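You operate a simulated robot arm through the tools that you are given. There is no shell and no other tool.

You run a simulated two-armed robot. Do the job below in one go: nothing can be reset, and whatever is moved stays where it is left.

Task
Test-run dryer 1, step its heat down to suit the weft's limit, then dry the weft.
Fine: warm blows 20 C under the peak shown on hot; use warm if that keeps within the limit, else cool; park the dryer in holder 1 to move the switch and again at the end; leave the weft on the board.

The check looks at the end state, three seconds after you hand in, the way a careful person would. Anything else that was tipped, shoved, dropped, spilled or broken makes it a failure.

Robot
Two 7-joint arms with two-finger grippers on one trunk that stands fixed in place. Base frame: the origin is at the foot of the trunk, x ahead of it, y to its left, z up. Units: mm, rad, N and s.
The left shoulder is at [70, 139, 1314], the right one opposite. With the tool pointing down near the work surface each hand reaches from about 100 to 720 mm from the base axis, measured 20 degrees to its own side. Payload 3.43 kg a hand.
Tool frame (each hand has its own): the origin (TCP) lies between the finger pads and is the grasp point; the fingertips stand 30 mm ahead of it; z points along the fingers, y is the line along which they close. The gripper opens to 104 mm. The gripper's body begins 57 mm behind the TCP.
Orientation is told as [roll, pitch, yaw] about the base's x, y, z axes, in that order, counted from this pose: with the fingers straight down and closing along the base's y, the tool's x points along the base's -x, its y along +y and its z along -z.

Tools
- The arms move only by the tool drive_tool. It takes "left_rows", "right_rows" or both (then of equal length, played together; a hand with none holds still); each is one flat list of numbers, 6 for each row, row after row: the shift along the base's x, y, z in mm, then the turn, a rotation vector about the base's x, y, z in rad. In form: [tx, ty, tz, wx, wy, wz, tx, ty, tz, wx, wy, wz, ...]. A call has 1 to 20 rows; each row shifts and turns the commanded pose from where the row before left it. "left_gripper" and "right_gripper" are, for a hand that has rows, the finger opening in mm, from 0 to 104, set as the call begins (left out, the last holds). A row lasts 0.2 s, in which the tool goes at most 50 mm and 0.15 rad; a call with a longer step from one row to the next is refused whole, and so is a gripper value outside its range. Where a pose cannot be reached the arm comes as near as it can. A force on the tool above 40 N (or 10 N above the force at the start of the call, whichever is more), or a blocked arm, ends the call early, and 0.2 s more pass. Each finger travels about 45 mm/s and halts on what it meets, pressing with about 40 N; the grip force reading is that of the motor and also rises with nothing between the fingers. The clock runs only during rows and for 0.2 s after the last one: add rows that do not move to give the fingers time. The reply holds the time, the measured pose of the TCP, the force on the tool along the base axes, the opening and the grip force, in the units named above and with some noise, with the torque about the TCP (base axes, N m) and any sound that the robot's microphone picked up, and new pictures: "views" is both (left out), scene, wrist or none (wrist: the cameras of the hands that moved).
- Cameras (640 x 400 px; columns grow to the right, rows downward): "scene" is now at [116.9, 46, 1554.5]; the picture's right is [0.54, -0.84, 0.00], its down [-0.52, -0.33, -0.78] and it looks along [0.66, 0.42, -0.62] (base axes); focal length 316 px, centre (320, 200). "left" rides on the left gripper at [67, -18, -90] in its tool frame; the picture's right is [0.25, 0.97, 0.00], its down [-0.73, 0.19, -0.66] and it looks along [-0.64, 0.17, 0.75] (tool axes); focal length 218 px, centre (320, 200). "right" rides on the right gripper at [67, 18, -90] in its tool frame; the picture's right is [-0.25, 0.97, 0.00], its down [-0.73, -0.19, -0.66] and it looks along [-0.64, -0.17, 0.75] (tool axes); focal length 218 px, centre (320, 200). There is no depth. A picture from a camera that has moved, and an enlarged one, comes with that camera's place and axes in the base frame and with its lens. The place of the scene camera against the robot may be out by one fixed shift of up to 18 mm in any direction.
- raise_lower(by): slides the trunk up (or, below 0, down) by that many mm; the arms and the scene camera ride with it, the base frame stays. It gives what a move gives, with no picture.
- aim_head(pan, tilt): turns the head with the scene camera to pan (to the left, within 1.501 rad either way) and tilt (down, from -0.506 to 1.204), counted from straight ahead of the robot. It gives what a move gives, and a new picture of the scene camera.
- close_up(camera, box): a new picture of the part [left, top, right, bottom] of that camera's present view, enlarged. The clock stands still meanwhile.
- finish_job(): hands the job in; it is judged then, once.

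Places have to be worked out from the pictures, the camera data and where the tool is seen. Open the grippers and draw the arms clear of the work before you hand the job in, unless the task says otherwise.

The tools are called after "Request:" as a command line: name --argument value ..., lists and objects as JSON in quotes. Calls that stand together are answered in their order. drive_tool: Moves the arms, as the interface text tells. Its arguments: {"type":"object","properties":{"left_rows":{"type":"array"},"left_gripper":{"type":"number"},"right_rows":{"type":"array"},"right_gripper":{"type":"number"},"views":{"type":"string","enum":["both","scene","wrist","none"]}},"required":[]} The other tools are called the same way: raise_lower (by) slides the trunk up or down; aim_head (pan, tilt) turns the head that bears the scene camera; close_up (camera, box) takes an enlarged picture of a part of a camera's view; finish_job () hands the job in.

At the start:

```text
time: 0.0
left_tool_pos: [247.8, 369.0, 1355.4]
left_tool_rot: [0.0, 0.001, -0.001]
left_contact_force: [-0.8, -0.2, -0.1]
left_moment: [0.0, 0.01, 0.01]
left_grip_width: 104.3
left_finger_force: 0.0
right_tool_pos: [444.2, 20.9, 1320.5]
right_tool_rot: [0.003, -0.002, -0.001]
right_contact_force: [-0.5, 0.6, 0.8]
right_moment: [-0.02, 0.0, -0.03]
right_grip_width: 103.9
right_finger_force: 0.0
trunk travel left (down, up): [-809.0, 131.0]
head pan, tilt: [0.569, 0.67]
```

scene: 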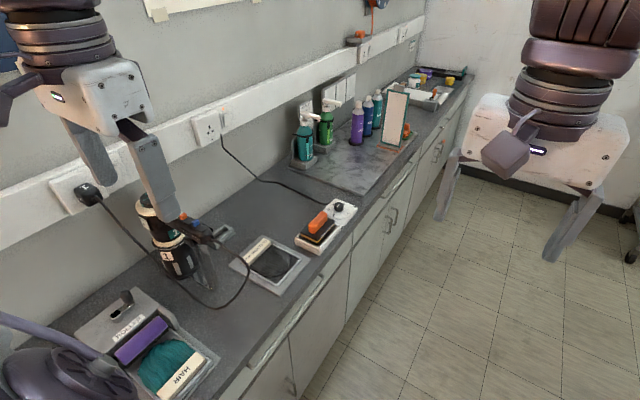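
right: 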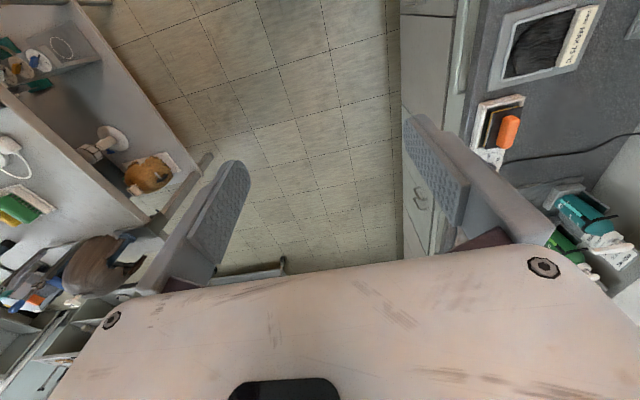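
left: 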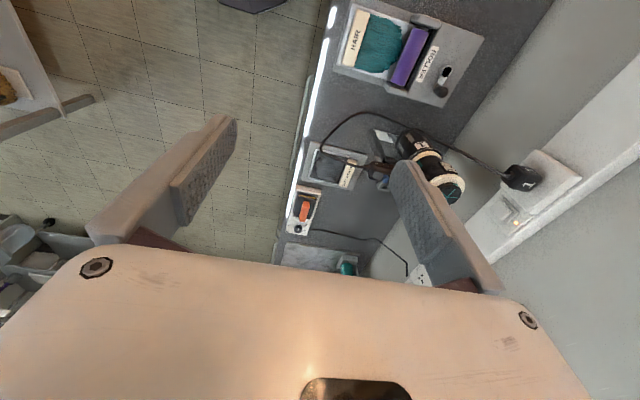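

I start by looking closely at the bench: the dryer in its holder, the weft board, the switch box and the labels.

Request:
close_up --camera "scene" --box '[60, 160, 380, 360]'

Request:
close_up --camera "left" --box '[270, 0, 590, 270]'

Request:
close_up --camera "right" --box '[440, 0, 640, 125]'

Request:
aim_head --pan 1.1 --tilt 0.75

```text
2.00 times, centred on (220, 260) of scene
camera zoom: at [116.9, 46.0, 1554.5], right [0.54, -0.84, 0.0], down [-0.52, -0.33, -0.78], along [0.66, 0.42, -0.62], focal length 631 px, centre (520, 80)
```

zoom: 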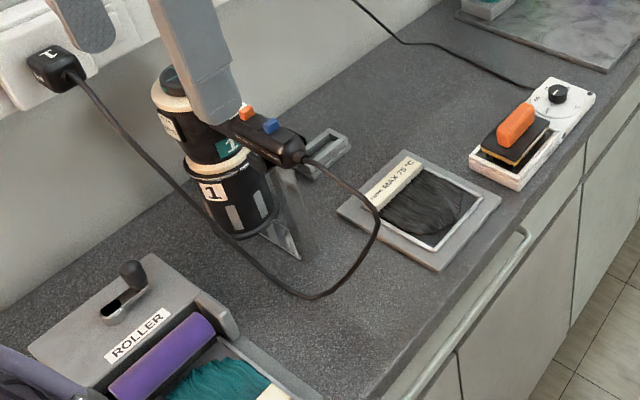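

```text
1.48 times, centred on (430, 135) of left
camera zoom: at [180.3, 351.7, 1447.1], right [-0.25, 0.97, 0.0], down [0.73, 0.19, 0.66], along [0.64, 0.17, -0.75], focal length 323 px, centre (157, 296)
```

zoom: 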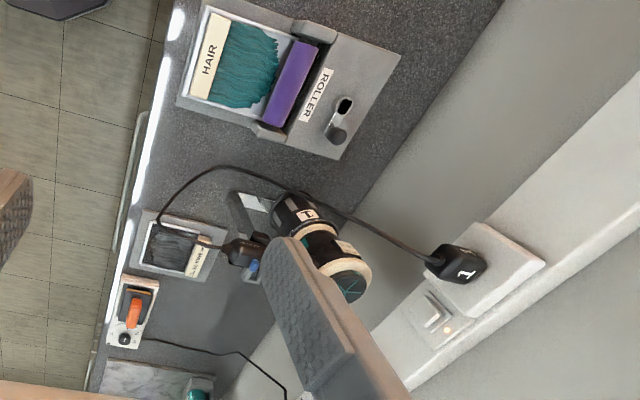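

```text
3.20 times, centred on (540, 62) of right
camera zoom: at [377.1, 37.9, 1408.7], right [0.25, 0.97, 0.0], down [0.73, -0.19, 0.66], along [0.64, -0.16, -0.75], focal length 698 px, centre (-384, 640)
```

zoom: 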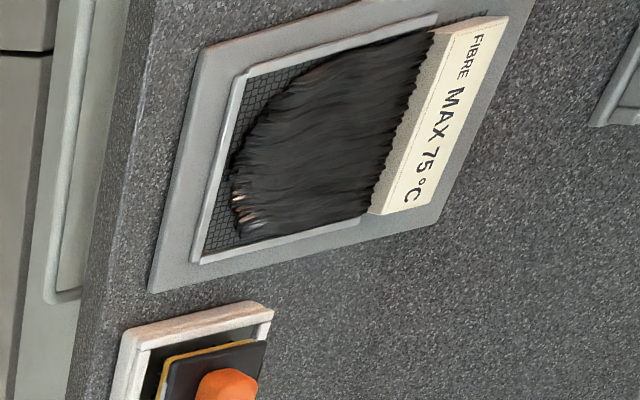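

```text
time: 0.9
left_tool_pos: [247.9, 369.8, 1357.5]
left_tool_rot: [0.0, 0.0, 0.0]
left_contact_force: [-0.2, 1.0, -0.1]
left_moment: [0.0, 0.0, 0.01]
left_grip_width: 104.1
left_finger_force: 0.1
right_tool_pos: [443.9, 21.7, 1319.7]
right_tool_rot: [0.001, 0.001, 0.0]
right_contact_force: [0.1, -0.4, -0.6]
right_moment: [0.02, -0.01, 0.01]
right_grip_width: 104.3
right_finger_force: 0.0
trunk travel left (down, up): [-809.0, 131.0]
head pan, tilt: [1.1, 0.75]
camera scene: at [82.0, 73.4, 1547.7], right [0.89, -0.45, 0.0], down [-0.31, -0.61, -0.73], along [0.33, 0.65, -0.68], focal length 316 px, centre (320, 200)
```

scene: 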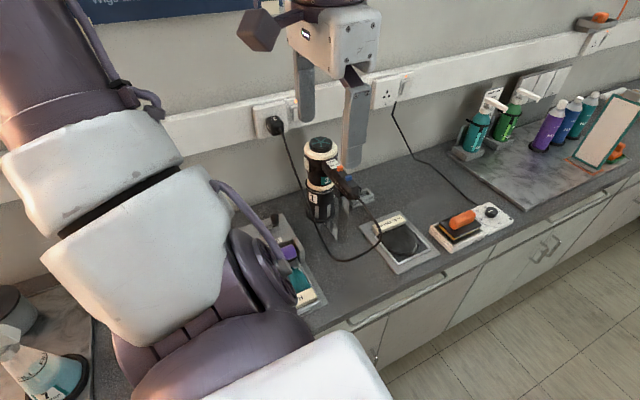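

The weft label reads "FIBRE MAX 75 °C". I zoom on the dryer, the holder, and the white device with the knob to see which thing shows a temperature.

Request:
close_up --camera "scene" --box '[250, 90, 410, 290]'

Request:
close_up --camera "scene" --box '[340, 180, 540, 290]'

Request:
close_up --camera "scene" --box '[430, 60, 640, 190]'

Request:
close_up --camera "left" --box '[280, 120, 480, 245]'

Request:
close_up --camera "right" --box '[440, 80, 640, 280]'

```text
2.00 times, centred on (330, 190) of scene
camera zoom: at [82.0, 73.4, 1547.7], right [0.89, -0.45, 0.0], down [-0.31, -0.61, -0.73], along [0.33, 0.65, -0.68], focal length 631 px, centre (300, 220)
```

zoom: 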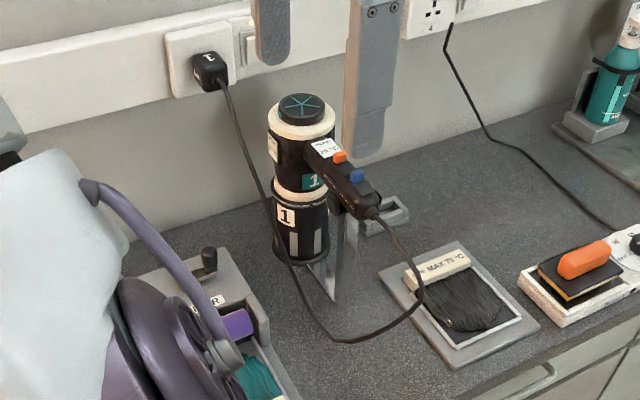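

```text
3.20 times, centred on (440, 235) of scene
camera zoom: at [82.0, 73.4, 1547.7], right [0.89, -0.45, 0.0], down [-0.31, -0.61, -0.73], along [0.33, 0.65, -0.68], focal length 1010 px, centre (-64, 88)
```

zoom: 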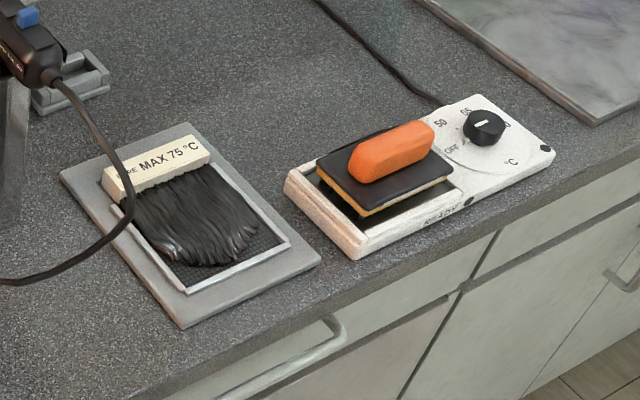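

```text
3.05 times, centred on (535, 125) of scene
camera zoom: at [82.0, 73.4, 1547.7], right [0.89, -0.45, 0.0], down [-0.31, -0.61, -0.73], along [0.33, 0.65, -0.68], focal length 962 px, centre (-335, 429)
```

zoom: 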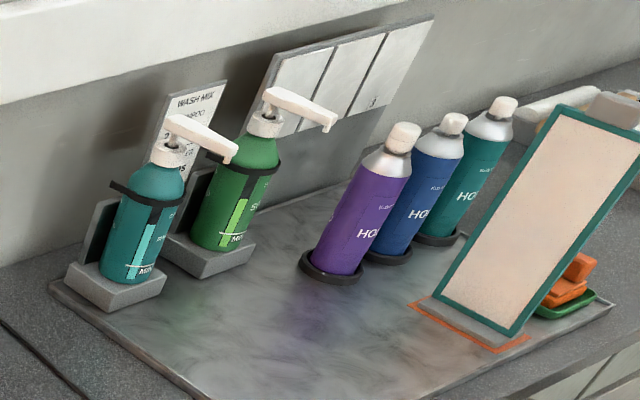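

```text
3.20 times, centred on (380, 182) of left
camera zoom: at [180.3, 351.7, 1447.1], right [-0.25, 0.97, 0.0], down [0.73, 0.19, 0.66], along [0.64, 0.17, -0.75], focal length 698 px, centre (128, 256)
```

zoom: 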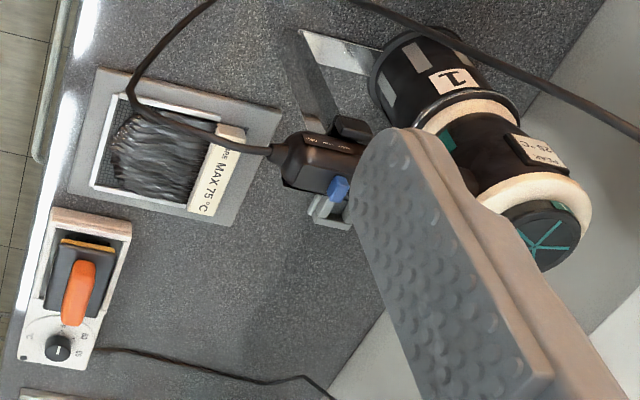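

```text
2.00 times, centred on (540, 180) of right
camera zoom: at [377.1, 37.9, 1408.7], right [0.25, 0.97, 0.0], down [0.73, -0.19, 0.66], along [0.64, -0.16, -0.75], focal length 436 px, centre (-120, 240)
```

zoom: 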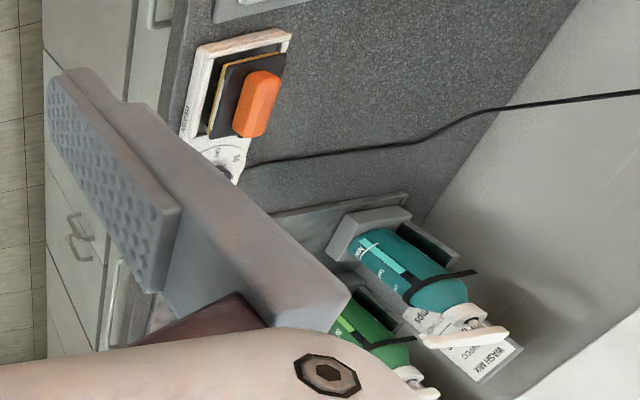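

The board lies at about x 484–636, y 402–598, z ≈ 825; the dryer handle's end is near [397, 507, 1065] and its cap near [356, 630, 1150]. I turn and shift the left hand so its camera looks at the dryer's handle from the front.

Request:
drive_tool --left_rows '[12, 4, -18, 0, 0, 0.14, 12, 4, -18, 0, 0, 0.14, 12, 4, -18, 0, 0, 0.14, 12, 4, -18, 0, 0, 0.14, 12, 4, -18, 0, 0, 0.14, 12, 4, -18, 0, 0, 0.14, 12, 4, -18, 0, 0, 0.14]' --views "both"

```text
time: 2.5
left_tool_pos: [330.5, 422.5, 1284.7]
left_tool_rot: [-0.002, 0.0, 0.771]
left_contact_force: [-0.6, 0.5, 0.0]
left_moment: [-0.01, 0.0, 0.02]
left_grip_width: 103.8
left_finger_force: 0.1
left hand out of reach, approached as far as the arm can: row 5, 6, 7
right_tool_pos: [442.9, 22.3, 1320.0]
right_tool_rot: [0.003, -0.002, 0.0]
right_contact_force: [0.0, 0.8, -0.4]
right_moment: [-0.04, -0.03, -0.01]
right_grip_width: 104.0
right_finger_force: 0.1
trunk travel left (down, up): [-809.0, 131.0]
head pan, tilt: [1.1, 0.75]
camera scene: at [80.5, 74.4, 1547.7], right [0.89, -0.45, 0.0], down [-0.31, -0.61, -0.73], along [0.33, 0.65, -0.68], focal length 316 px, centre (320, 200)
camera left: at [295.3, 363.5, 1375.9], right [-0.86, 0.52, 0.0], down [0.39, 0.65, 0.66], along [0.34, 0.56, -0.75], focal length 218 px, centre (320, 200)
```

scene: 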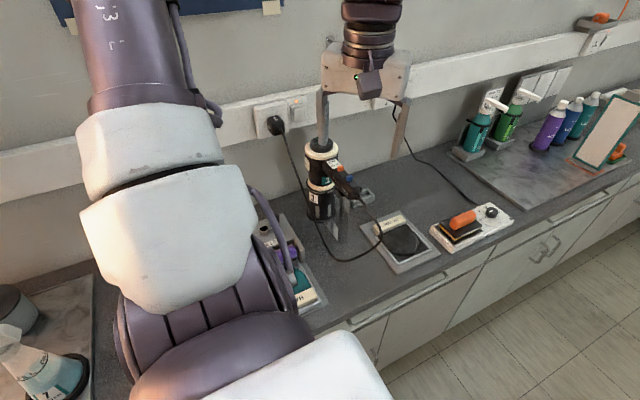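
left: 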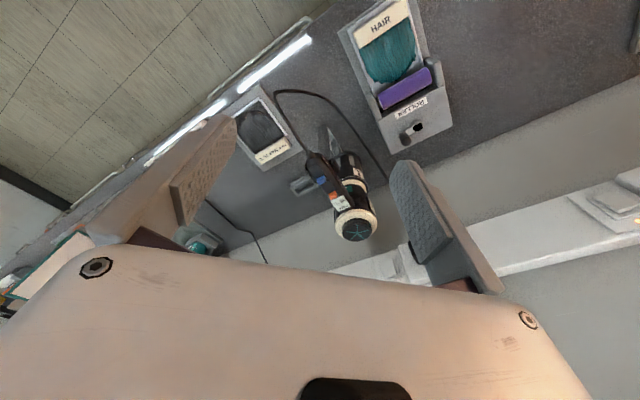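

The hand went nearly where asked but ran into a reach limit at this height. I take close-ups of the dryer from here.

Request:
close_up --camera "left" --box '[270, 110, 400, 250]'

Request:
close_up --camera "scene" --box '[270, 120, 400, 250]'

```text
2.86 times, centred on (335, 180) of left
camera zoom: at [295.3, 363.5, 1375.9], right [-0.86, 0.52, 0.0], down [0.39, 0.65, 0.66], along [0.34, 0.56, -0.75], focal length 624 px, centre (277, 257)
```

zoom: 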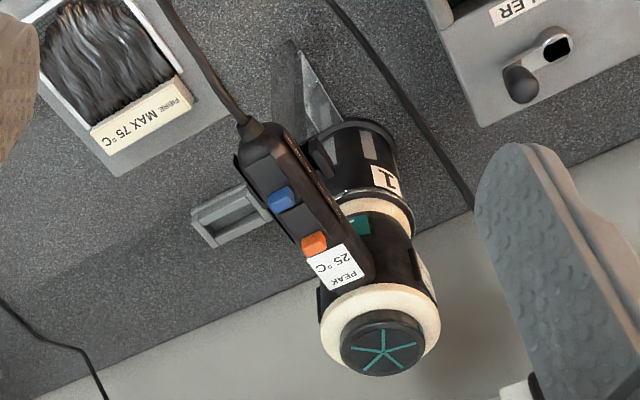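

```text
3.08 times, centred on (335, 185) of scene
camera zoom: at [80.5, 74.4, 1547.7], right [0.89, -0.45, 0.0], down [-0.31, -0.61, -0.73], along [0.33, 0.65, -0.68], focal length 971 px, centre (274, 246)
```

zoom: 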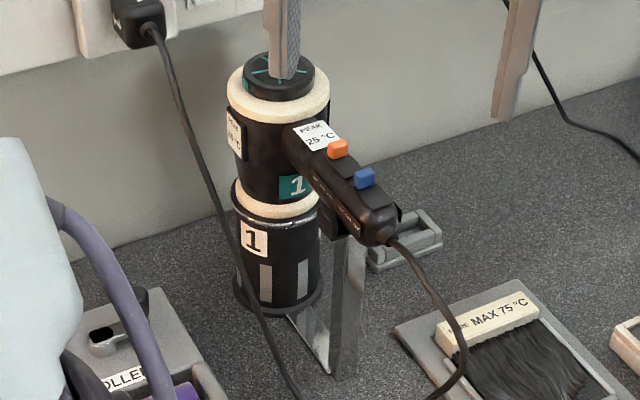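

The handle carries a "PEAK 25 °C" panel, an orange switch and a blue switch (about [408, 553, 1073]). I lower the left hand to get closer, keeping in front of the handle.

Request:
drive_tool --left_rows '[0, -6, -30, 0, 0, 0, 0, -6, -30, 0, 0, 0, 0, -6, -30, 0, 0, 0]' --views "both"

Request:
close_up --camera "left" --box '[240, 80, 440, 280]'

```text
time: 3.4
left_tool_pos: [331.5, 419.6, 1276.2]
left_tool_rot: [-0.001, 0.0, 0.771]
left_contact_force: [0.2, -0.5, -0.8]
left_moment: [0.01, -0.01, 0.0]
left_grip_width: 104.3
left_finger_force: 0.1
left hand out of reach, approached as far as the arm can: row 1, 2, 3
right_tool_pos: [443.7, 20.0, 1318.9]
right_tool_rot: [0.001, -0.002, 0.001]
right_contact_force: [-0.2, -0.2, -0.4]
right_moment: [0.01, -0.01, 0.0]
right_grip_width: 103.8
right_finger_force: 0.0
trunk travel left (down, up): [-809.0, 131.0]
head pan, tilt: [1.1, 0.75]
camera scene: at [81.6, 72.4, 1547.7], right [0.89, -0.45, 0.0], down [-0.31, -0.61, -0.73], along [0.33, 0.65, -0.68], focal length 316 px, centre (320, 200)
camera left: at [295.6, 359.5, 1366.4], right [-0.86, 0.52, 0.0], down [0.39, 0.64, 0.66], along [0.34, 0.56, -0.75], focal length 218 px, centre (320, 200)
```

scene: 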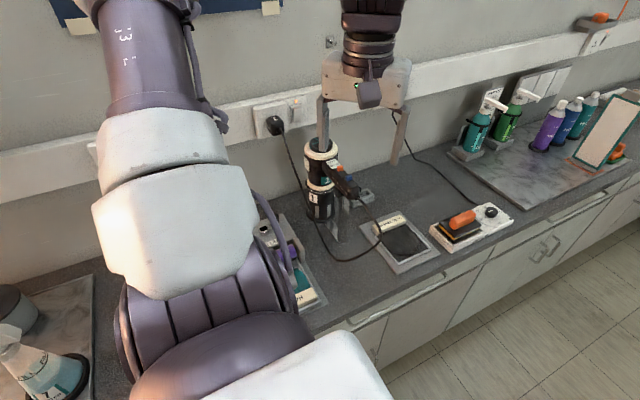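
left: 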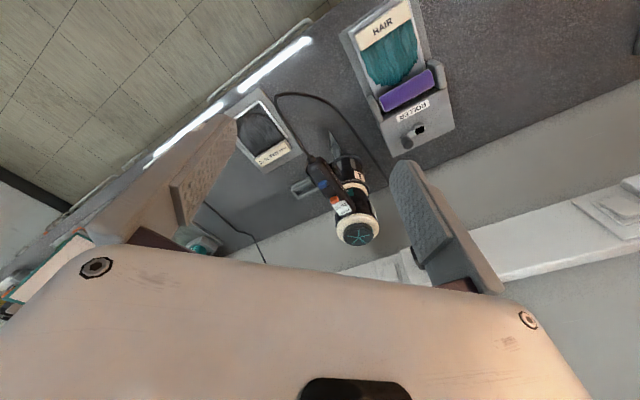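

```text
2.00 times, centred on (340, 180) of left
camera zoom: at [295.6, 359.5, 1366.4], right [-0.86, 0.52, 0.0], down [0.39, 0.64, 0.66], along [0.34, 0.56, -0.75], focal length 436 px, centre (280, 240)
```

zoom: 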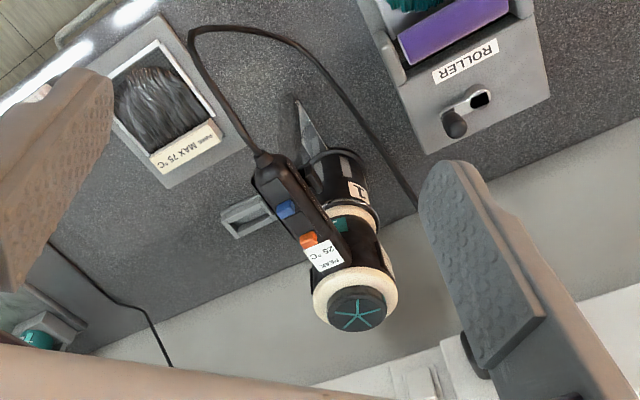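

The arm hardly moved, which suggests the turn about z is what is at its limit. I undo part of the yaw while going down.

Request:
drive_tool --left_rows '[0, -10, -15, 0, 0, -0.12, 0, -10, -15, 0, 0, -0.12, 0, -10, -20, 0, 0, -0.12, 0, -5, -20, 0, 0, 0]' --views "wrist"

```text
time: 4.3
left_tool_pos: [330.4, 387.6, 1204.9]
left_tool_rot: [0.0, 0.0, 0.408]
left_contact_force: [0.3, -0.2, 0.8]
left_moment: [0.02, 0.01, 0.06]
left_grip_width: 103.8
left_finger_force: 0.0
right_tool_pos: [443.4, 22.0, 1319.2]
right_tool_rot: [0.004, 0.001, -0.001]
right_contact_force: [-0.4, -1.1, -0.2]
right_moment: [-0.01, 0.0, 0.0]
right_grip_width: 104.2
right_finger_force: 0.0
trunk travel left (down, up): [-809.0, 131.0]
head pan, tilt: [1.1, 0.75]
camera left: at [275.8, 344.0, 1294.9], right [-0.62, 0.79, 0.0], down [0.59, 0.47, 0.66], along [0.52, 0.4, -0.75], focal length 218 px, centre (320, 200)
```

left: 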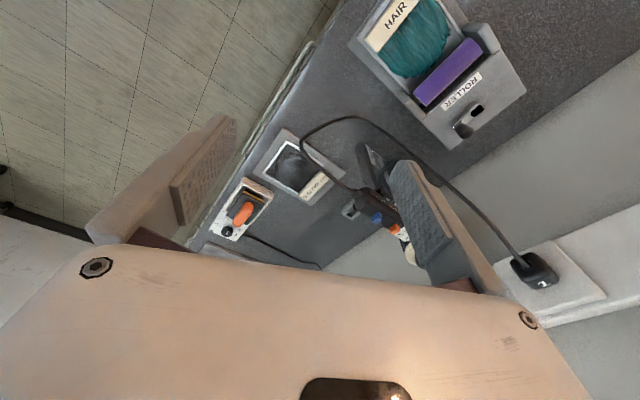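

The hand follows from where it stands. I close in lower and farther from the dryer and test how much yaw is available here, which also swings the camera toward the dryer.

Request:
drive_tool --left_rows '[0, -20, -25, 0, 0, 0, 0, -20, -25, 0, 0, 0, 0, 0, 0, 0, 0, 0.14, 0, 0, 0, 0, 0, 0.14, 0, 0, 0, 0, 0, 0.14, 0, 0, 0, 0, 0, 0.14, 0, 0, 0, 0, 0, 0.14]' --views "wrist"

Request:
close_up --camera "left" --box '[260, 80, 420, 240]'

```text
time: 6.0
left_tool_pos: [281.7, 452.1, 1116.7]
left_tool_rot: [-0.001, 0.01, 0.742]
left_contact_force: [0.5, 0.1, -0.2]
left_moment: [0.0, 0.0, 0.0]
left_grip_width: 104.1
left_finger_force: 0.1
left hand out of reach, approached as far as the arm can: row 2, 3, 4, 5, 6, 7
right_tool_pos: [444.1, 21.0, 1318.3]
right_tool_rot: [0.001, 0.0, 0.001]
right_contact_force: [1.2, 0.2, -0.4]
right_moment: [0.03, -0.01, -0.01]
right_grip_width: 104.2
right_finger_force: 0.2
trunk travel left (down, up): [-809.0, 131.0]
head pan, tilt: [1.1, 0.75]
camera left: at [244.9, 394.5, 1208.3], right [-0.84, 0.54, 0.0], down [0.41, 0.64, 0.65], along [0.35, 0.55, -0.76], focal length 218 px, centre (320, 200)
```

left: 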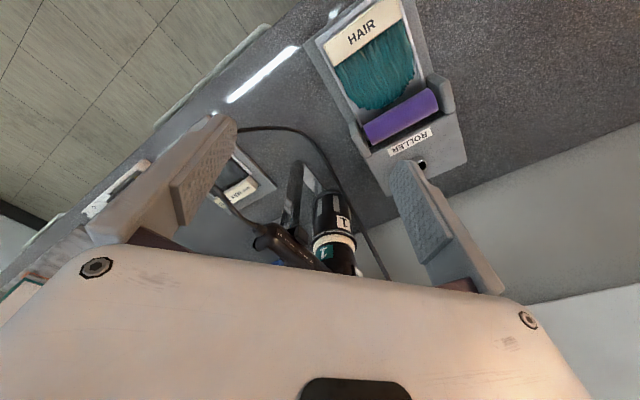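

```text
2.50 times, centred on (340, 160) of left
camera zoom: at [244.9, 394.5, 1208.3], right [-0.84, 0.54, 0.0], down [0.41, 0.64, 0.65], along [0.35, 0.55, -0.76], focal length 546 px, centre (270, 300)
```

zoom: 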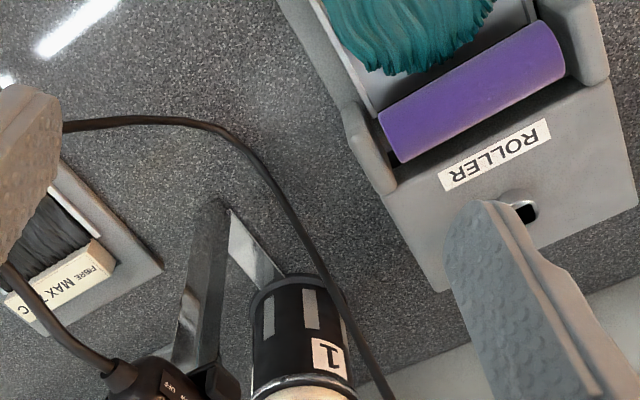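

The hand slid sideways toward the dryer when the target was too close in, so I must avoid the inner reach limit. I lift straight up and unwind the yaw before going farther out.

Request:
drive_tool --left_rows '[0, 0, 30, 0, 0, 0, 5, -5, 35, 0, 0, -0.1, 5, -5, 35, 0, 0, -0.1, 15, -10, 35, 0, 0, -0.1, 20, -10, 20, 0, 0, -0.1]' --views "both"

```text
time: 7.2
left_tool_pos: [326.5, 420.6, 1270.4]
left_tool_rot: [-0.001, 0.008, 0.338]
left_contact_force: [-0.1, 0.3, -1.1]
left_moment: [0.01, 0.01, 0.03]
left_grip_width: 104.2
left_finger_force: 0.0
right_tool_pos: [444.8, 19.7, 1318.5]
right_tool_rot: [0.004, 0.0, 0.0]
right_contact_force: [0.3, 0.0, -0.3]
right_moment: [0.02, -0.01, 0.01]
right_grip_width: 104.0
right_finger_force: 0.1
trunk travel left (down, up): [-809.0, 131.0]
head pan, tilt: [1.1, 0.75]
camera scene: at [83.6, 71.6, 1547.6], right [0.89, -0.45, 0.0], down [-0.31, -0.61, -0.73], along [0.33, 0.65, -0.68], focal length 316 px, centre (320, 200)
camera left: at [269.5, 381.2, 1362.3], right [-0.56, 0.83, 0.0], down [0.63, 0.42, 0.65], along [0.54, 0.37, -0.76], focal length 218 px, centre (320, 200)
```

scene: 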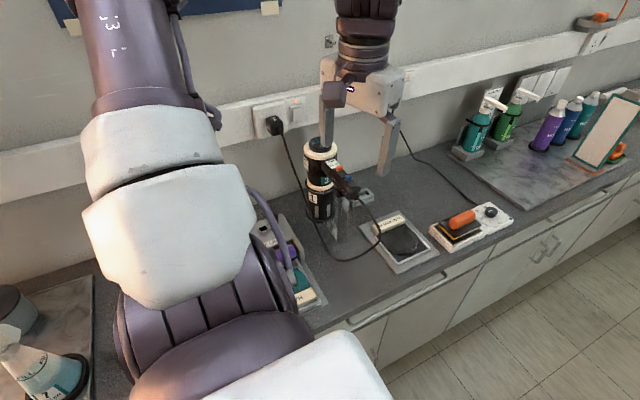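
left: 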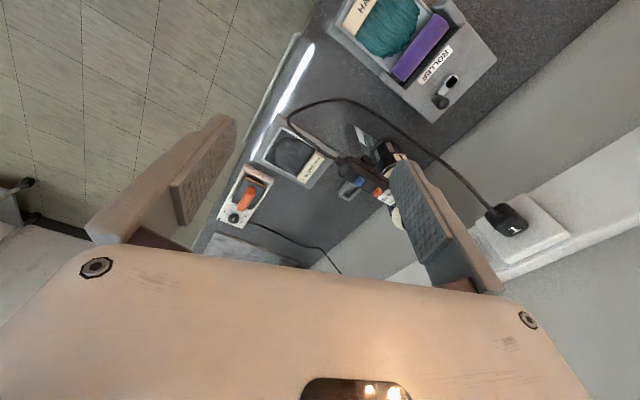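

Clear again. I move out to a free spot over the bench edge near [500, 330, 1220] to test how far the left hand can yaw both ways.

Request:
drive_tool --left_rows '[40, -15, -10, 0, 0, 0, 40, -20, -10, 0, 0, 0, 40, -20, -10, 0, 0, 0, 40, -20, -10, 0, 0, 0, 0, 0, 0, 0, 0, 0.14, 0, 0, 0, 0, 0, 0.14, 0, 0, 0, 0, 0, 0.14, 0, 0, 0, 0, 0, 0.14, 0, 0, 0, 0, 0, 0.14, 0, 0, 0, 0, 0, 0.14, 0, 0, 0, 0, 0, 0.14, 0, 0, 0, 0, 0, 0.14]' --views "wrist"

```text
time: 9.8
left_tool_pos: [550.0, 474.7, 1240.2]
left_tool_rot: [-0.005, 0.008, 1.388]
left_contact_force: [-0.4, 0.1, 0.4]
left_moment: [0.0, -0.01, -0.01]
left_grip_width: 104.1
left_finger_force: 0.1
left hand out of reach, approached as far as the arm can: row 7, 8, 9, 10, 11, 12
right_tool_pos: [443.6, 22.5, 1319.6]
right_tool_rot: [0.001, -0.001, -0.001]
right_contact_force: [0.0, -0.1, -0.4]
right_moment: [-0.04, 0.03, -0.01]
right_grip_width: 103.9
right_finger_force: 0.0
trunk travel left (down, up): [-809.0, 131.0]
head pan, tilt: [1.1, 0.75]
camera left: at [554.6, 405.2, 1332.5], right [-1.0, -0.07, 0.0], down [-0.06, 0.76, 0.65], along [-0.05, 0.65, -0.76], focal length 218 px, centre (320, 200)
```

left: 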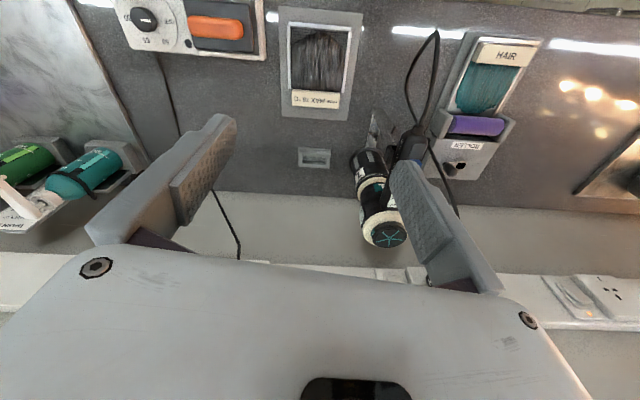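

From here the left camera sees the dryer well, so I enlarge the handle's top strongly to read the switch markings.

Request:
close_up --camera "left" --box '[340, 110, 440, 172]'

Request:
close_up --camera "left" --box '[340, 110, 440, 260]'

Request:
close_up --camera "scene" --box '[320, 155, 370, 205]'

Request:
close_up --camera "scene" --box '[290, 130, 370, 250]'

```text
6.40 times, centred on (390, 141) of left
camera zoom: at [554.6, 405.2, 1332.5], right [-1.0, -0.07, 0.0], down [-0.06, 0.76, 0.65], along [-0.05, 0.65, -0.76], focal length 1397 px, centre (-128, 578)
```

zoom: 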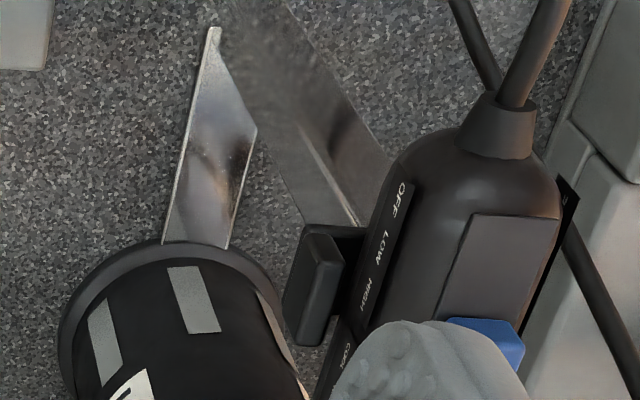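

```text
2.67 times, centred on (390, 185) of left
camera zoom: at [554.6, 405.2, 1332.5], right [-1.0, -0.07, 0.0], down [-0.06, 0.76, 0.65], along [-0.05, 0.65, -0.76], focal length 582 px, centre (133, 240)
```

zoom: 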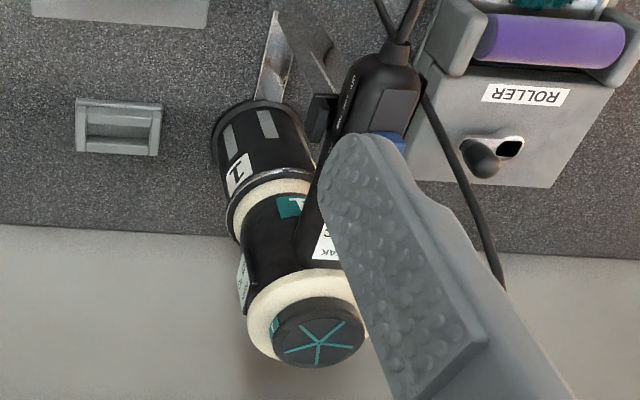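

```text
8.00 times, centred on (345, 180) of scene
camera zoom: at [81.9, 74.0, 1547.7], right [0.89, -0.45, 0.0], down [-0.31, -0.61, -0.73], along [0.33, 0.65, -0.68], focal length 2524 px, centre (120, 360)
```

zoom: 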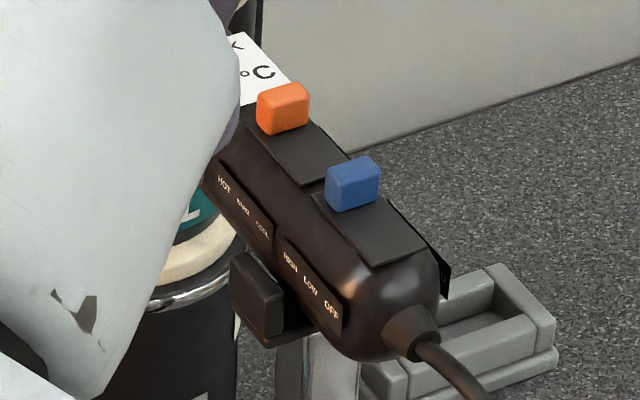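

```text
3.33 times, centred on (330, 190) of scene
camera zoom: at [81.9, 74.0, 1547.7], right [0.89, -0.45, 0.0], down [-0.31, -0.61, -0.73], along [0.33, 0.65, -0.68], focal length 1052 px, centre (287, 233)
```

zoom: 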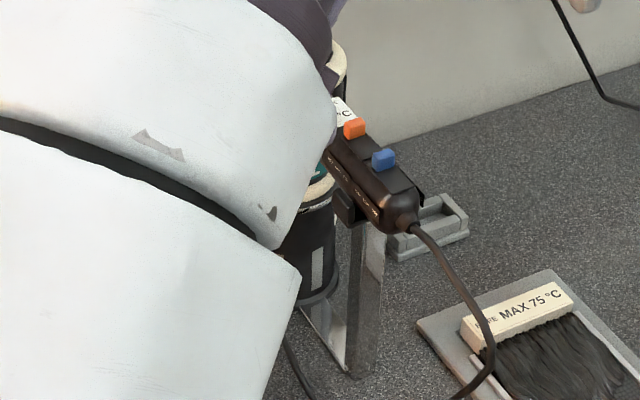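

The orange slider is heat (HOT/WARM/COOL, now at HOT) and the blue one is speed (HIGH/LOW/OFF, now apparently at HIGH), yet nothing is heard running. I look at the wall socket, its switch and the black paddle beneath the handle.

Request:
close_up --camera "scene" --box '[230, 85, 330, 150]'

Request:
close_up --camera "left" --box '[520, 250, 640, 330]'

Request:
close_up --camera "scene" --box '[310, 160, 400, 250]'

Request:
aim_head --pan -0.6 --tilt 0.6

```text
6.15 times, centred on (280, 118) of scene
camera zoom: at [81.9, 74.0, 1547.7], right [0.89, -0.45, 0.0], down [-0.31, -0.61, -0.73], along [0.33, 0.65, -0.68], focal length 1941 px, centre (566, 708)
```

zoom: 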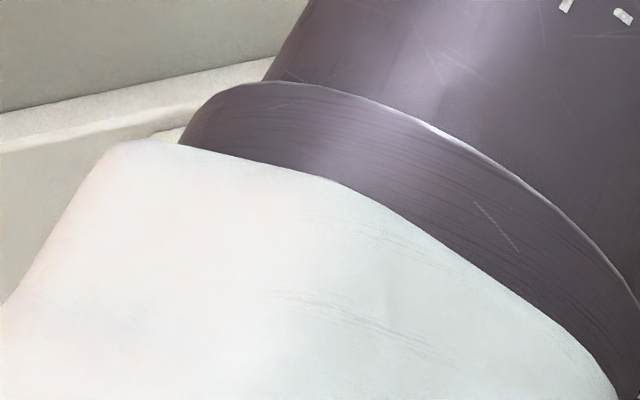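

```text
5.00 times, centred on (580, 290) of left
camera zoom: at [554.6, 405.2, 1332.5], right [-1.0, -0.07, 0.0], down [-0.06, 0.76, 0.65], along [-0.05, 0.65, -0.76], focal length 1091 px, centre (-980, -250)
```

zoom: 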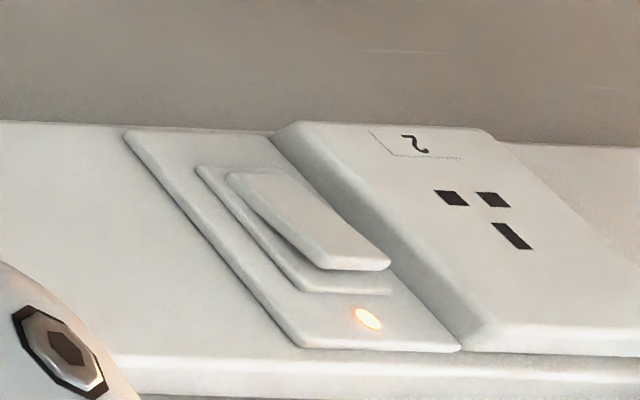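

```text
4.44 times, centred on (355, 205) of scene
camera zoom: at [81.9, 74.0, 1547.7], right [0.89, -0.45, 0.0], down [-0.31, -0.61, -0.73], along [0.33, 0.65, -0.68], focal length 1402 px, centre (164, 178)
```

zoom: 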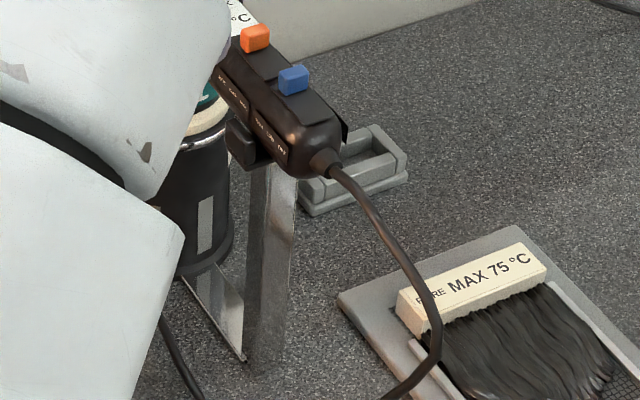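

```text
time: 11.5
left_tool_pos: [550.6, 473.3, 1242.2]
left_tool_rot: [-0.002, 0.008, 1.387]
left_contact_force: [0.2, 0.0, 0.5]
left_moment: [-0.01, 0.0, 0.04]
left_grip_width: 104.1
left_finger_force: 0.0
right_tool_pos: [444.4, 19.9, 1319.1]
right_tool_rot: [0.002, -0.002, 0.0]
right_contact_force: [0.2, 0.4, -1.4]
right_moment: [-0.03, -0.02, 0.01]
right_grip_width: 104.3
right_finger_force: 0.2
trunk travel left (down, up): [-809.0, 131.0]
head pan, tilt: [-0.6, 0.6]
camera scene: at [117.3, -50.0, 1560.5], right [-0.56, -0.83, 0.0], down [-0.47, 0.32, -0.83], along [0.68, -0.47, -0.56], focal length 316 px, centre (320, 200)
```

scene: 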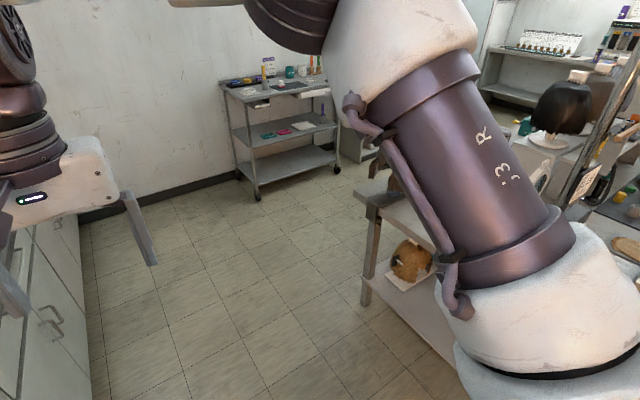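

Socket 2 is empty with its lamp lit; plug 1's switch is hidden behind a finger. I close the left gripper so the fingers clear that part of the view.

Request:
drive_tool --left_rows '[0, 0, 0, 0, 0, 0, 0, 0, 0, 0, 0, 0, 0, 0, 0, 0, 0, 0, 0, 0, 0, 0, 0, 0, 0, 0, 0, 0, 0, 0, 0, 0, 0, 0, 0, 0]' --left_gripper 10 --views "wrist"

Request:
close_up --camera "left" --box '[400, 230, 520, 305]'

Request:
close_up --camera "left" --box '[340, 110, 440, 260]'

Request:
close_up --camera "left" --box '[380, 120, 430, 170]'

Request:
aim_head --pan 1.1 --tilt 0.75

```text
time: 12.9
left_tool_pos: [550.9, 472.6, 1240.7]
left_tool_rot: [-0.004, 0.009, 1.385]
left_contact_force: [-0.7, -0.1, 0.0]
left_moment: [0.02, 0.0, 0.0]
left_grip_width: 10.1
left_finger_force: 0.0
right_tool_pos: [444.2, 21.7, 1318.8]
right_tool_rot: [0.001, 0.0, 0.0]
right_contact_force: [-0.1, 0.5, -0.8]
right_moment: [-0.01, 0.0, 0.04]
right_grip_width: 103.9
right_finger_force: 0.1
trunk travel left (down, up): [-809.0, 131.0]
head pan, tilt: [-0.6, 0.6]
camera left: at [554.6, 404.6, 1332.4], right [-1.0, -0.07, 0.0], down [-0.05, 0.76, 0.65], along [-0.04, 0.65, -0.76], focal length 218 px, centre (320, 200)
```

left: 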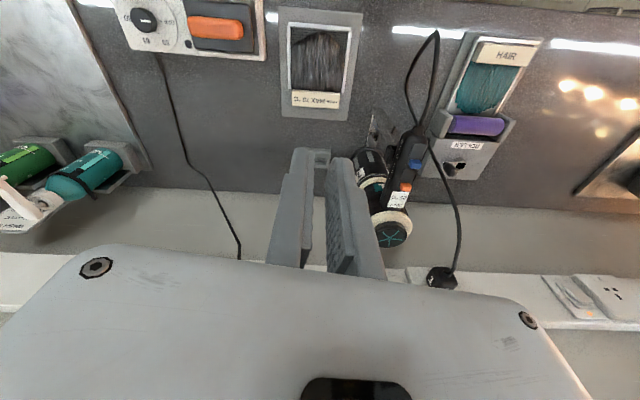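

```text
5.33 times, centred on (460, 268) of left
camera zoom: at [554.6, 404.6, 1332.4], right [-1.0, -0.07, 0.0], down [-0.05, 0.76, 0.65], along [-0.04, 0.65, -0.76], focal length 1164 px, centre (-427, -160)
```

zoom: 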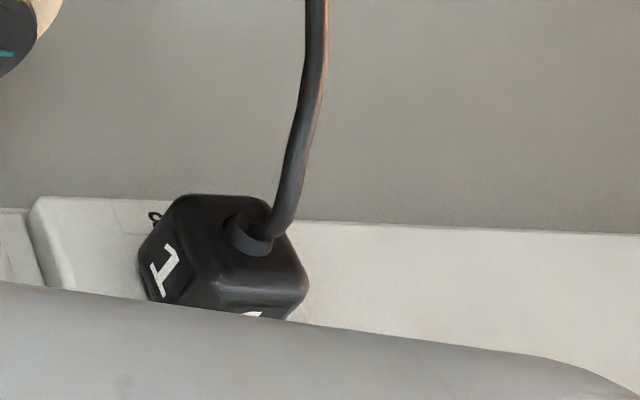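

```text
2.67 times, centred on (390, 185) of left
camera zoom: at [554.6, 404.6, 1332.4], right [-1.0, -0.07, 0.0], down [-0.05, 0.76, 0.65], along [-0.04, 0.65, -0.76], focal length 582 px, centre (133, 240)
```

zoom: 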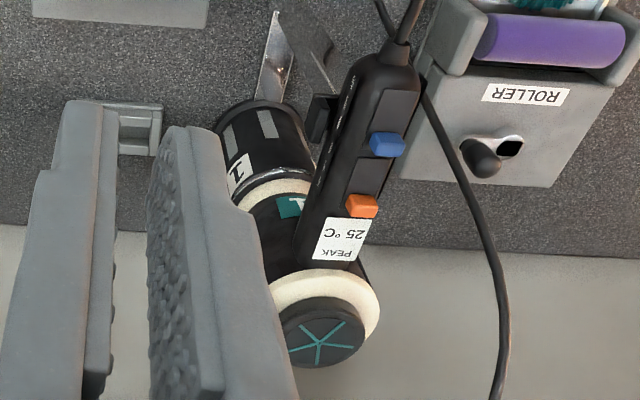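

```text
8.00 times, centred on (405, 145) of left
camera zoom: at [554.6, 404.6, 1332.4], right [-1.0, -0.07, 0.0], down [-0.05, 0.76, 0.65], along [-0.04, 0.65, -0.76], focal length 1746 px, centre (-360, 640)
```

zoom: 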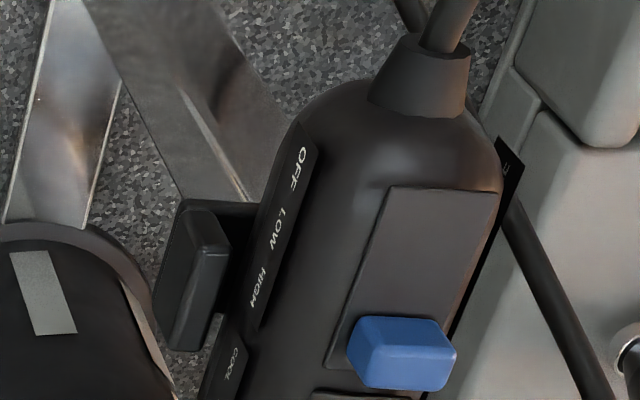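

```text
time: 14.6
left_tool_pos: [549.7, 473.1, 1241.1]
left_tool_rot: [-0.003, 0.008, 1.387]
left_contact_force: [0.3, -0.3, -0.3]
left_moment: [0.0, -0.02, 0.0]
left_grip_width: 9.9
left_finger_force: 0.0
right_tool_pos: [444.4, 20.9, 1319.2]
right_tool_rot: [0.001, -0.001, 0.0]
right_contact_force: [0.8, -0.6, 0.1]
right_moment: [0.0, 0.01, 0.02]
right_grip_width: 103.8
right_finger_force: 0.0
trunk travel left (down, up): [-809.0, 131.0]
head pan, tilt: [1.1, 0.75]
camera scene: at [82.2, 73.5, 1547.6], right [0.89, -0.45, 0.0], down [-0.31, -0.61, -0.73], along [0.33, 0.65, -0.68], focal length 316 px, centre (320, 200)
```

scene: 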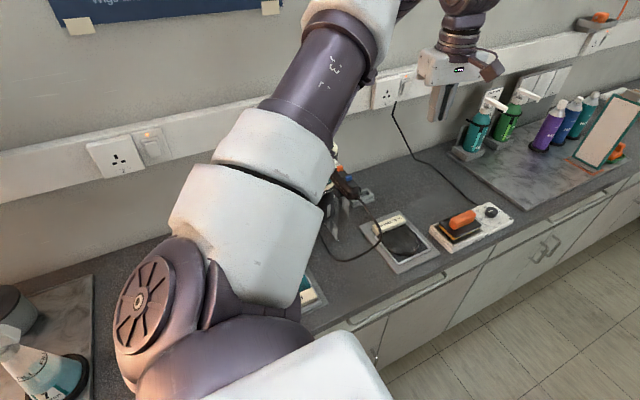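

With two wrist-camera views I now get a consistent fix: dryer body vertical near [405, 697], cap top z ≈ 1080, handle running along −y at x ≈ 411, z ≈ 1045 with orange at y ≈ 599 and blue at y ≈ 558, and a fork of the holder around y 550–575. I go over the handle at a safe height and test whether yaw ≈ 90° is reachable there.

Request:
drive_tool --left_rows '[-28, 23, 0, 0, 0, 0, -28, 23, 0, 0, 0, 0, -28, 23, 0, 0, 0, 0, -28, 23, 0, 0, 0, 0, -28, 23, 0, 0, 0, 0]' --views "wrist"

```text
time: 15.8
left_tool_pos: [409.6, 590.3, 1240.0]
left_tool_rot: [-0.002, 0.01, 1.391]
left_contact_force: [0.1, 0.1, -0.2]
left_moment: [-0.02, 0.02, 0.01]
left_grip_width: 10.1
left_finger_force: 0.0
right_tool_pos: [442.5, 22.5, 1320.0]
right_tool_rot: [0.001, -0.001, -0.001]
right_contact_force: [-0.1, -0.2, 0.2]
right_moment: [-0.04, -0.04, 0.01]
right_grip_width: 104.0
right_finger_force: 0.0
trunk travel left (down, up): [-809.0, 131.0]
head pan, tilt: [1.1, 0.75]
camera left: at [414.1, 522.2, 1331.8], right [-1.0, -0.08, 0.0], down [-0.06, 0.76, 0.65], along [-0.05, 0.65, -0.76], focal length 218 px, centre (320, 200)
```

left: 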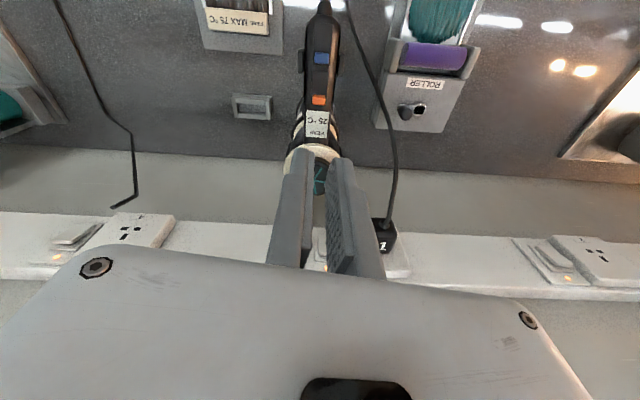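

Reached with no trouble, and the handle is right below. I turn the remaining 0.18 rad and take close-ups.

Request:
drive_tool --left_rows '[0, 0, 0, 0, 0, 0.09, 0, 0, 0, 0, -0.01, 0.09]' --views "wrist"

Request:
close_up --camera "left" --box '[260, 0, 380, 160]'

Request:
close_up --camera "left" --box '[290, 0, 350, 80]'

Request:
close_up --camera "left" --box '[300, 200, 420, 290]'

```text
time: 16.4
left_tool_pos: [412.0, 597.1, 1245.0]
left_tool_rot: [-0.008, 0.012, 1.569]
left_contact_force: [1.2, 0.7, -0.6]
left_moment: [-0.01, -0.03, 0.0]
left_grip_width: 10.0
left_finger_force: 0.1
left hand out of reach, approached as far as the arm can: row 2
right_tool_pos: [443.3, 22.0, 1319.7]
right_tool_rot: [0.002, -0.001, 0.0]
right_contact_force: [-0.4, -0.2, -0.1]
right_moment: [0.0, 0.0, -0.03]
right_grip_width: 104.0
right_finger_force: 0.1
trunk travel left (down, up): [-809.0, 131.0]
head pan, tilt: [1.1, 0.75]
camera left: at [428.6, 530.4, 1337.2], right [-0.97, -0.25, -0.01], down [-0.2, 0.74, 0.65], along [-0.16, 0.63, -0.76], focal length 218 px, centre (320, 200)
```

left: 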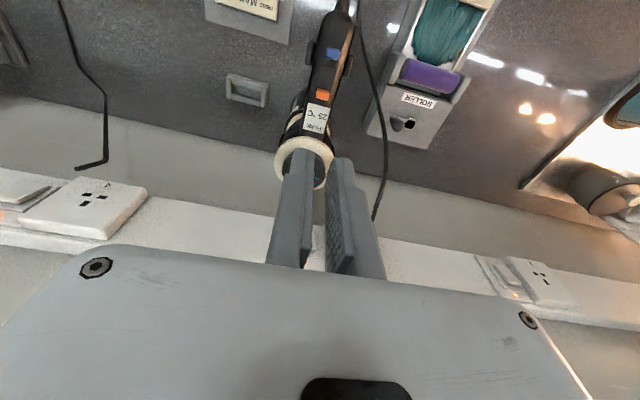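

```text
2.50 times, centred on (320, 80) of left
camera zoom: at [428.6, 530.4, 1337.2], right [-0.97, -0.25, -0.01], down [-0.2, 0.74, 0.65], along [-0.16, 0.63, -0.76], focal length 546 px, centre (320, 500)
```

zoom: 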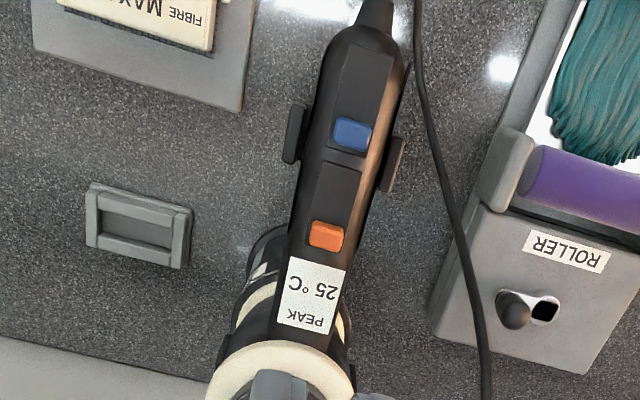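

```text
5.00 times, centred on (320, 40) of left
camera zoom: at [428.6, 530.4, 1337.2], right [-0.97, -0.25, -0.01], down [-0.2, 0.74, 0.65], along [-0.16, 0.63, -0.76], focal length 1091 px, centre (320, 1000)
```

zoom: 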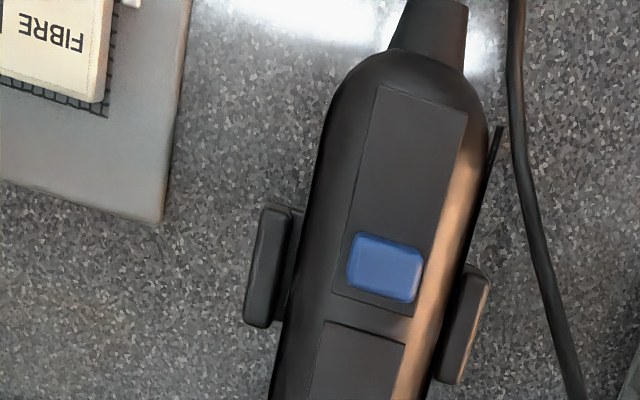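

```text
4.44 times, centred on (360, 245) of left
camera zoom: at [428.6, 530.4, 1337.2], right [-0.97, -0.25, -0.01], down [-0.2, 0.74, 0.65], along [-0.16, 0.63, -0.76], focal length 970 px, centre (142, 0)
```

zoom: 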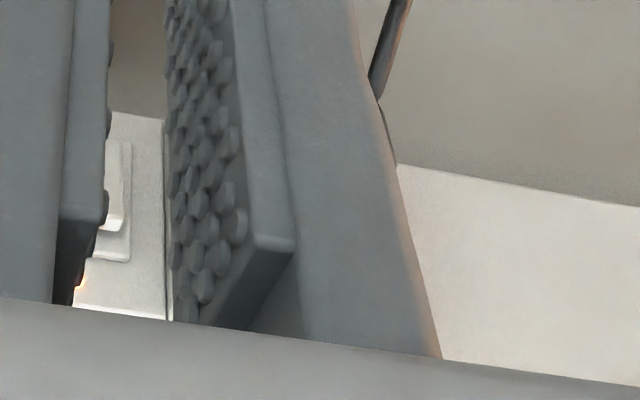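

The handle's centre line is at x ≈ 408.5, fork plates at x ≈ 384/433, y ≈ 567; the top of the handle is at z ≈ 1060. I open the gripper to 70 mm and come down in stages over y ≈ 603, between the fork and the body.

Request:
drive_tool --left_rows '[-1, 1, -15, 0, 0, 0, -1, 2, -20, 0, 0, 0, -1, 2, -20, 0, 0, 0, 0, 0, -20, 0, 0, 0, 0, 0, -20, 0, 0, 0]' --left_gripper 70 --views "wrist"

```text
time: 17.6
left_tool_pos: [414.2, 617.3, 1156.7]
left_tool_rot: [-0.011, 0.01, 1.569]
left_contact_force: [-0.2, 0.1, -0.5]
left_moment: [0.01, -0.02, 0.0]
left_grip_width: 70.0
left_finger_force: 0.0
left hand out of reach, approached as far as the arm can: row 2, 4
right_tool_pos: [444.5, 21.8, 1318.2]
right_tool_rot: [0.0, 0.0, -0.001]
right_contact_force: [-0.4, -0.7, -0.2]
right_moment: [-0.01, -0.01, 0.01]
right_grip_width: 104.3
right_finger_force: 0.0
trunk travel left (down, up): [-809.0, 131.0]
head pan, tilt: [1.1, 0.75]
camera left: at [431.7, 550.5, 1248.0], right [-0.97, -0.25, -0.01], down [-0.2, 0.74, 0.65], along [-0.16, 0.63, -0.76], focal length 218 px, centre (320, 200)
```

left: 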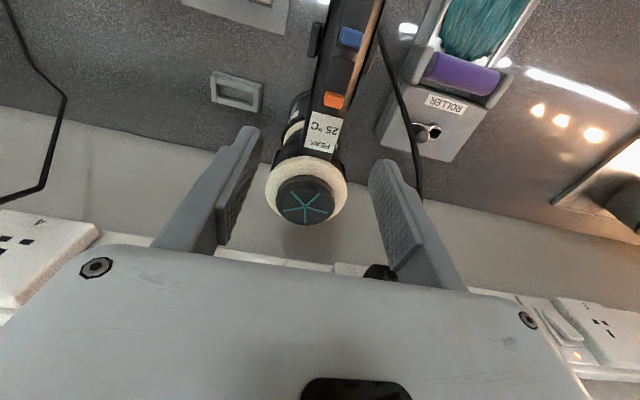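

Near this yaw limit the hand drifts outward, a matter of distance from the shoulder. I raise the trunk 110 mm so the shoulder is farther above the handle, which should give room at y ≈ 603.

Request:
raise_lower --by 110

Request:
aim_head --pan 1.0 --tilt 0.8

```text
time: 19.0
left_tool_pos: [415.5, 614.8, 1267.0]
left_tool_rot: [-0.008, 0.01, 1.571]
left_contact_force: [-0.3, 0.5, 0.1]
left_moment: [-0.03, -0.01, -0.01]
left_grip_width: 70.0
left_finger_force: 0.0
right_tool_pos: [443.7, 22.4, 1429.3]
right_tool_rot: [0.003, 0.0, 0.0]
right_contact_force: [-0.7, 0.3, 0.6]
right_moment: [-0.03, -0.02, 0.03]
right_grip_width: 104.1
right_finger_force: 0.0
trunk travel left (down, up): [-919.0, 21.0]
head pan, tilt: [1.1, 0.75]
```

```text
time: 19.7
left_tool_pos: [415.1, 615.6, 1266.0]
left_tool_rot: [-0.009, 0.011, 1.569]
left_contact_force: [-0.3, 0.3, 0.9]
left_moment: [0.02, 0.03, 0.01]
left_grip_width: 70.1
left_finger_force: 0.0
right_tool_pos: [443.0, 21.1, 1429.9]
right_tool_rot: [0.001, 0.002, 0.0]
right_contact_force: [-0.2, 0.6, -0.8]
right_moment: [0.04, -0.01, -0.01]
right_grip_width: 104.0
right_finger_force: 0.0
trunk travel left (down, up): [-919.0, 21.0]
head pan, tilt: [1.0, 0.799]
camera scene: at [88.1, 67.7, 1653.6], right [0.84, -0.54, 0.0], down [-0.39, -0.6, -0.7], along [0.38, 0.59, -0.72], focal length 316 px, centre (320, 200)
```

scene: 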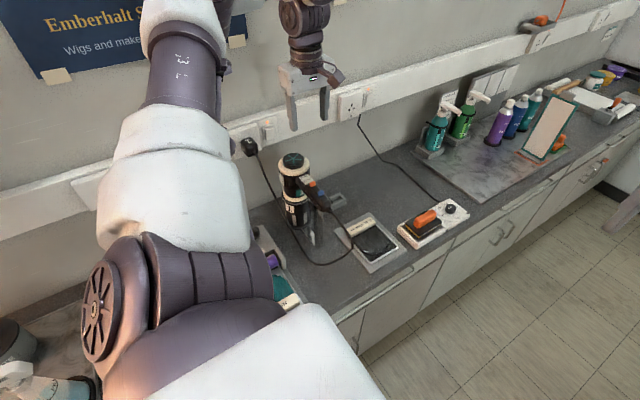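

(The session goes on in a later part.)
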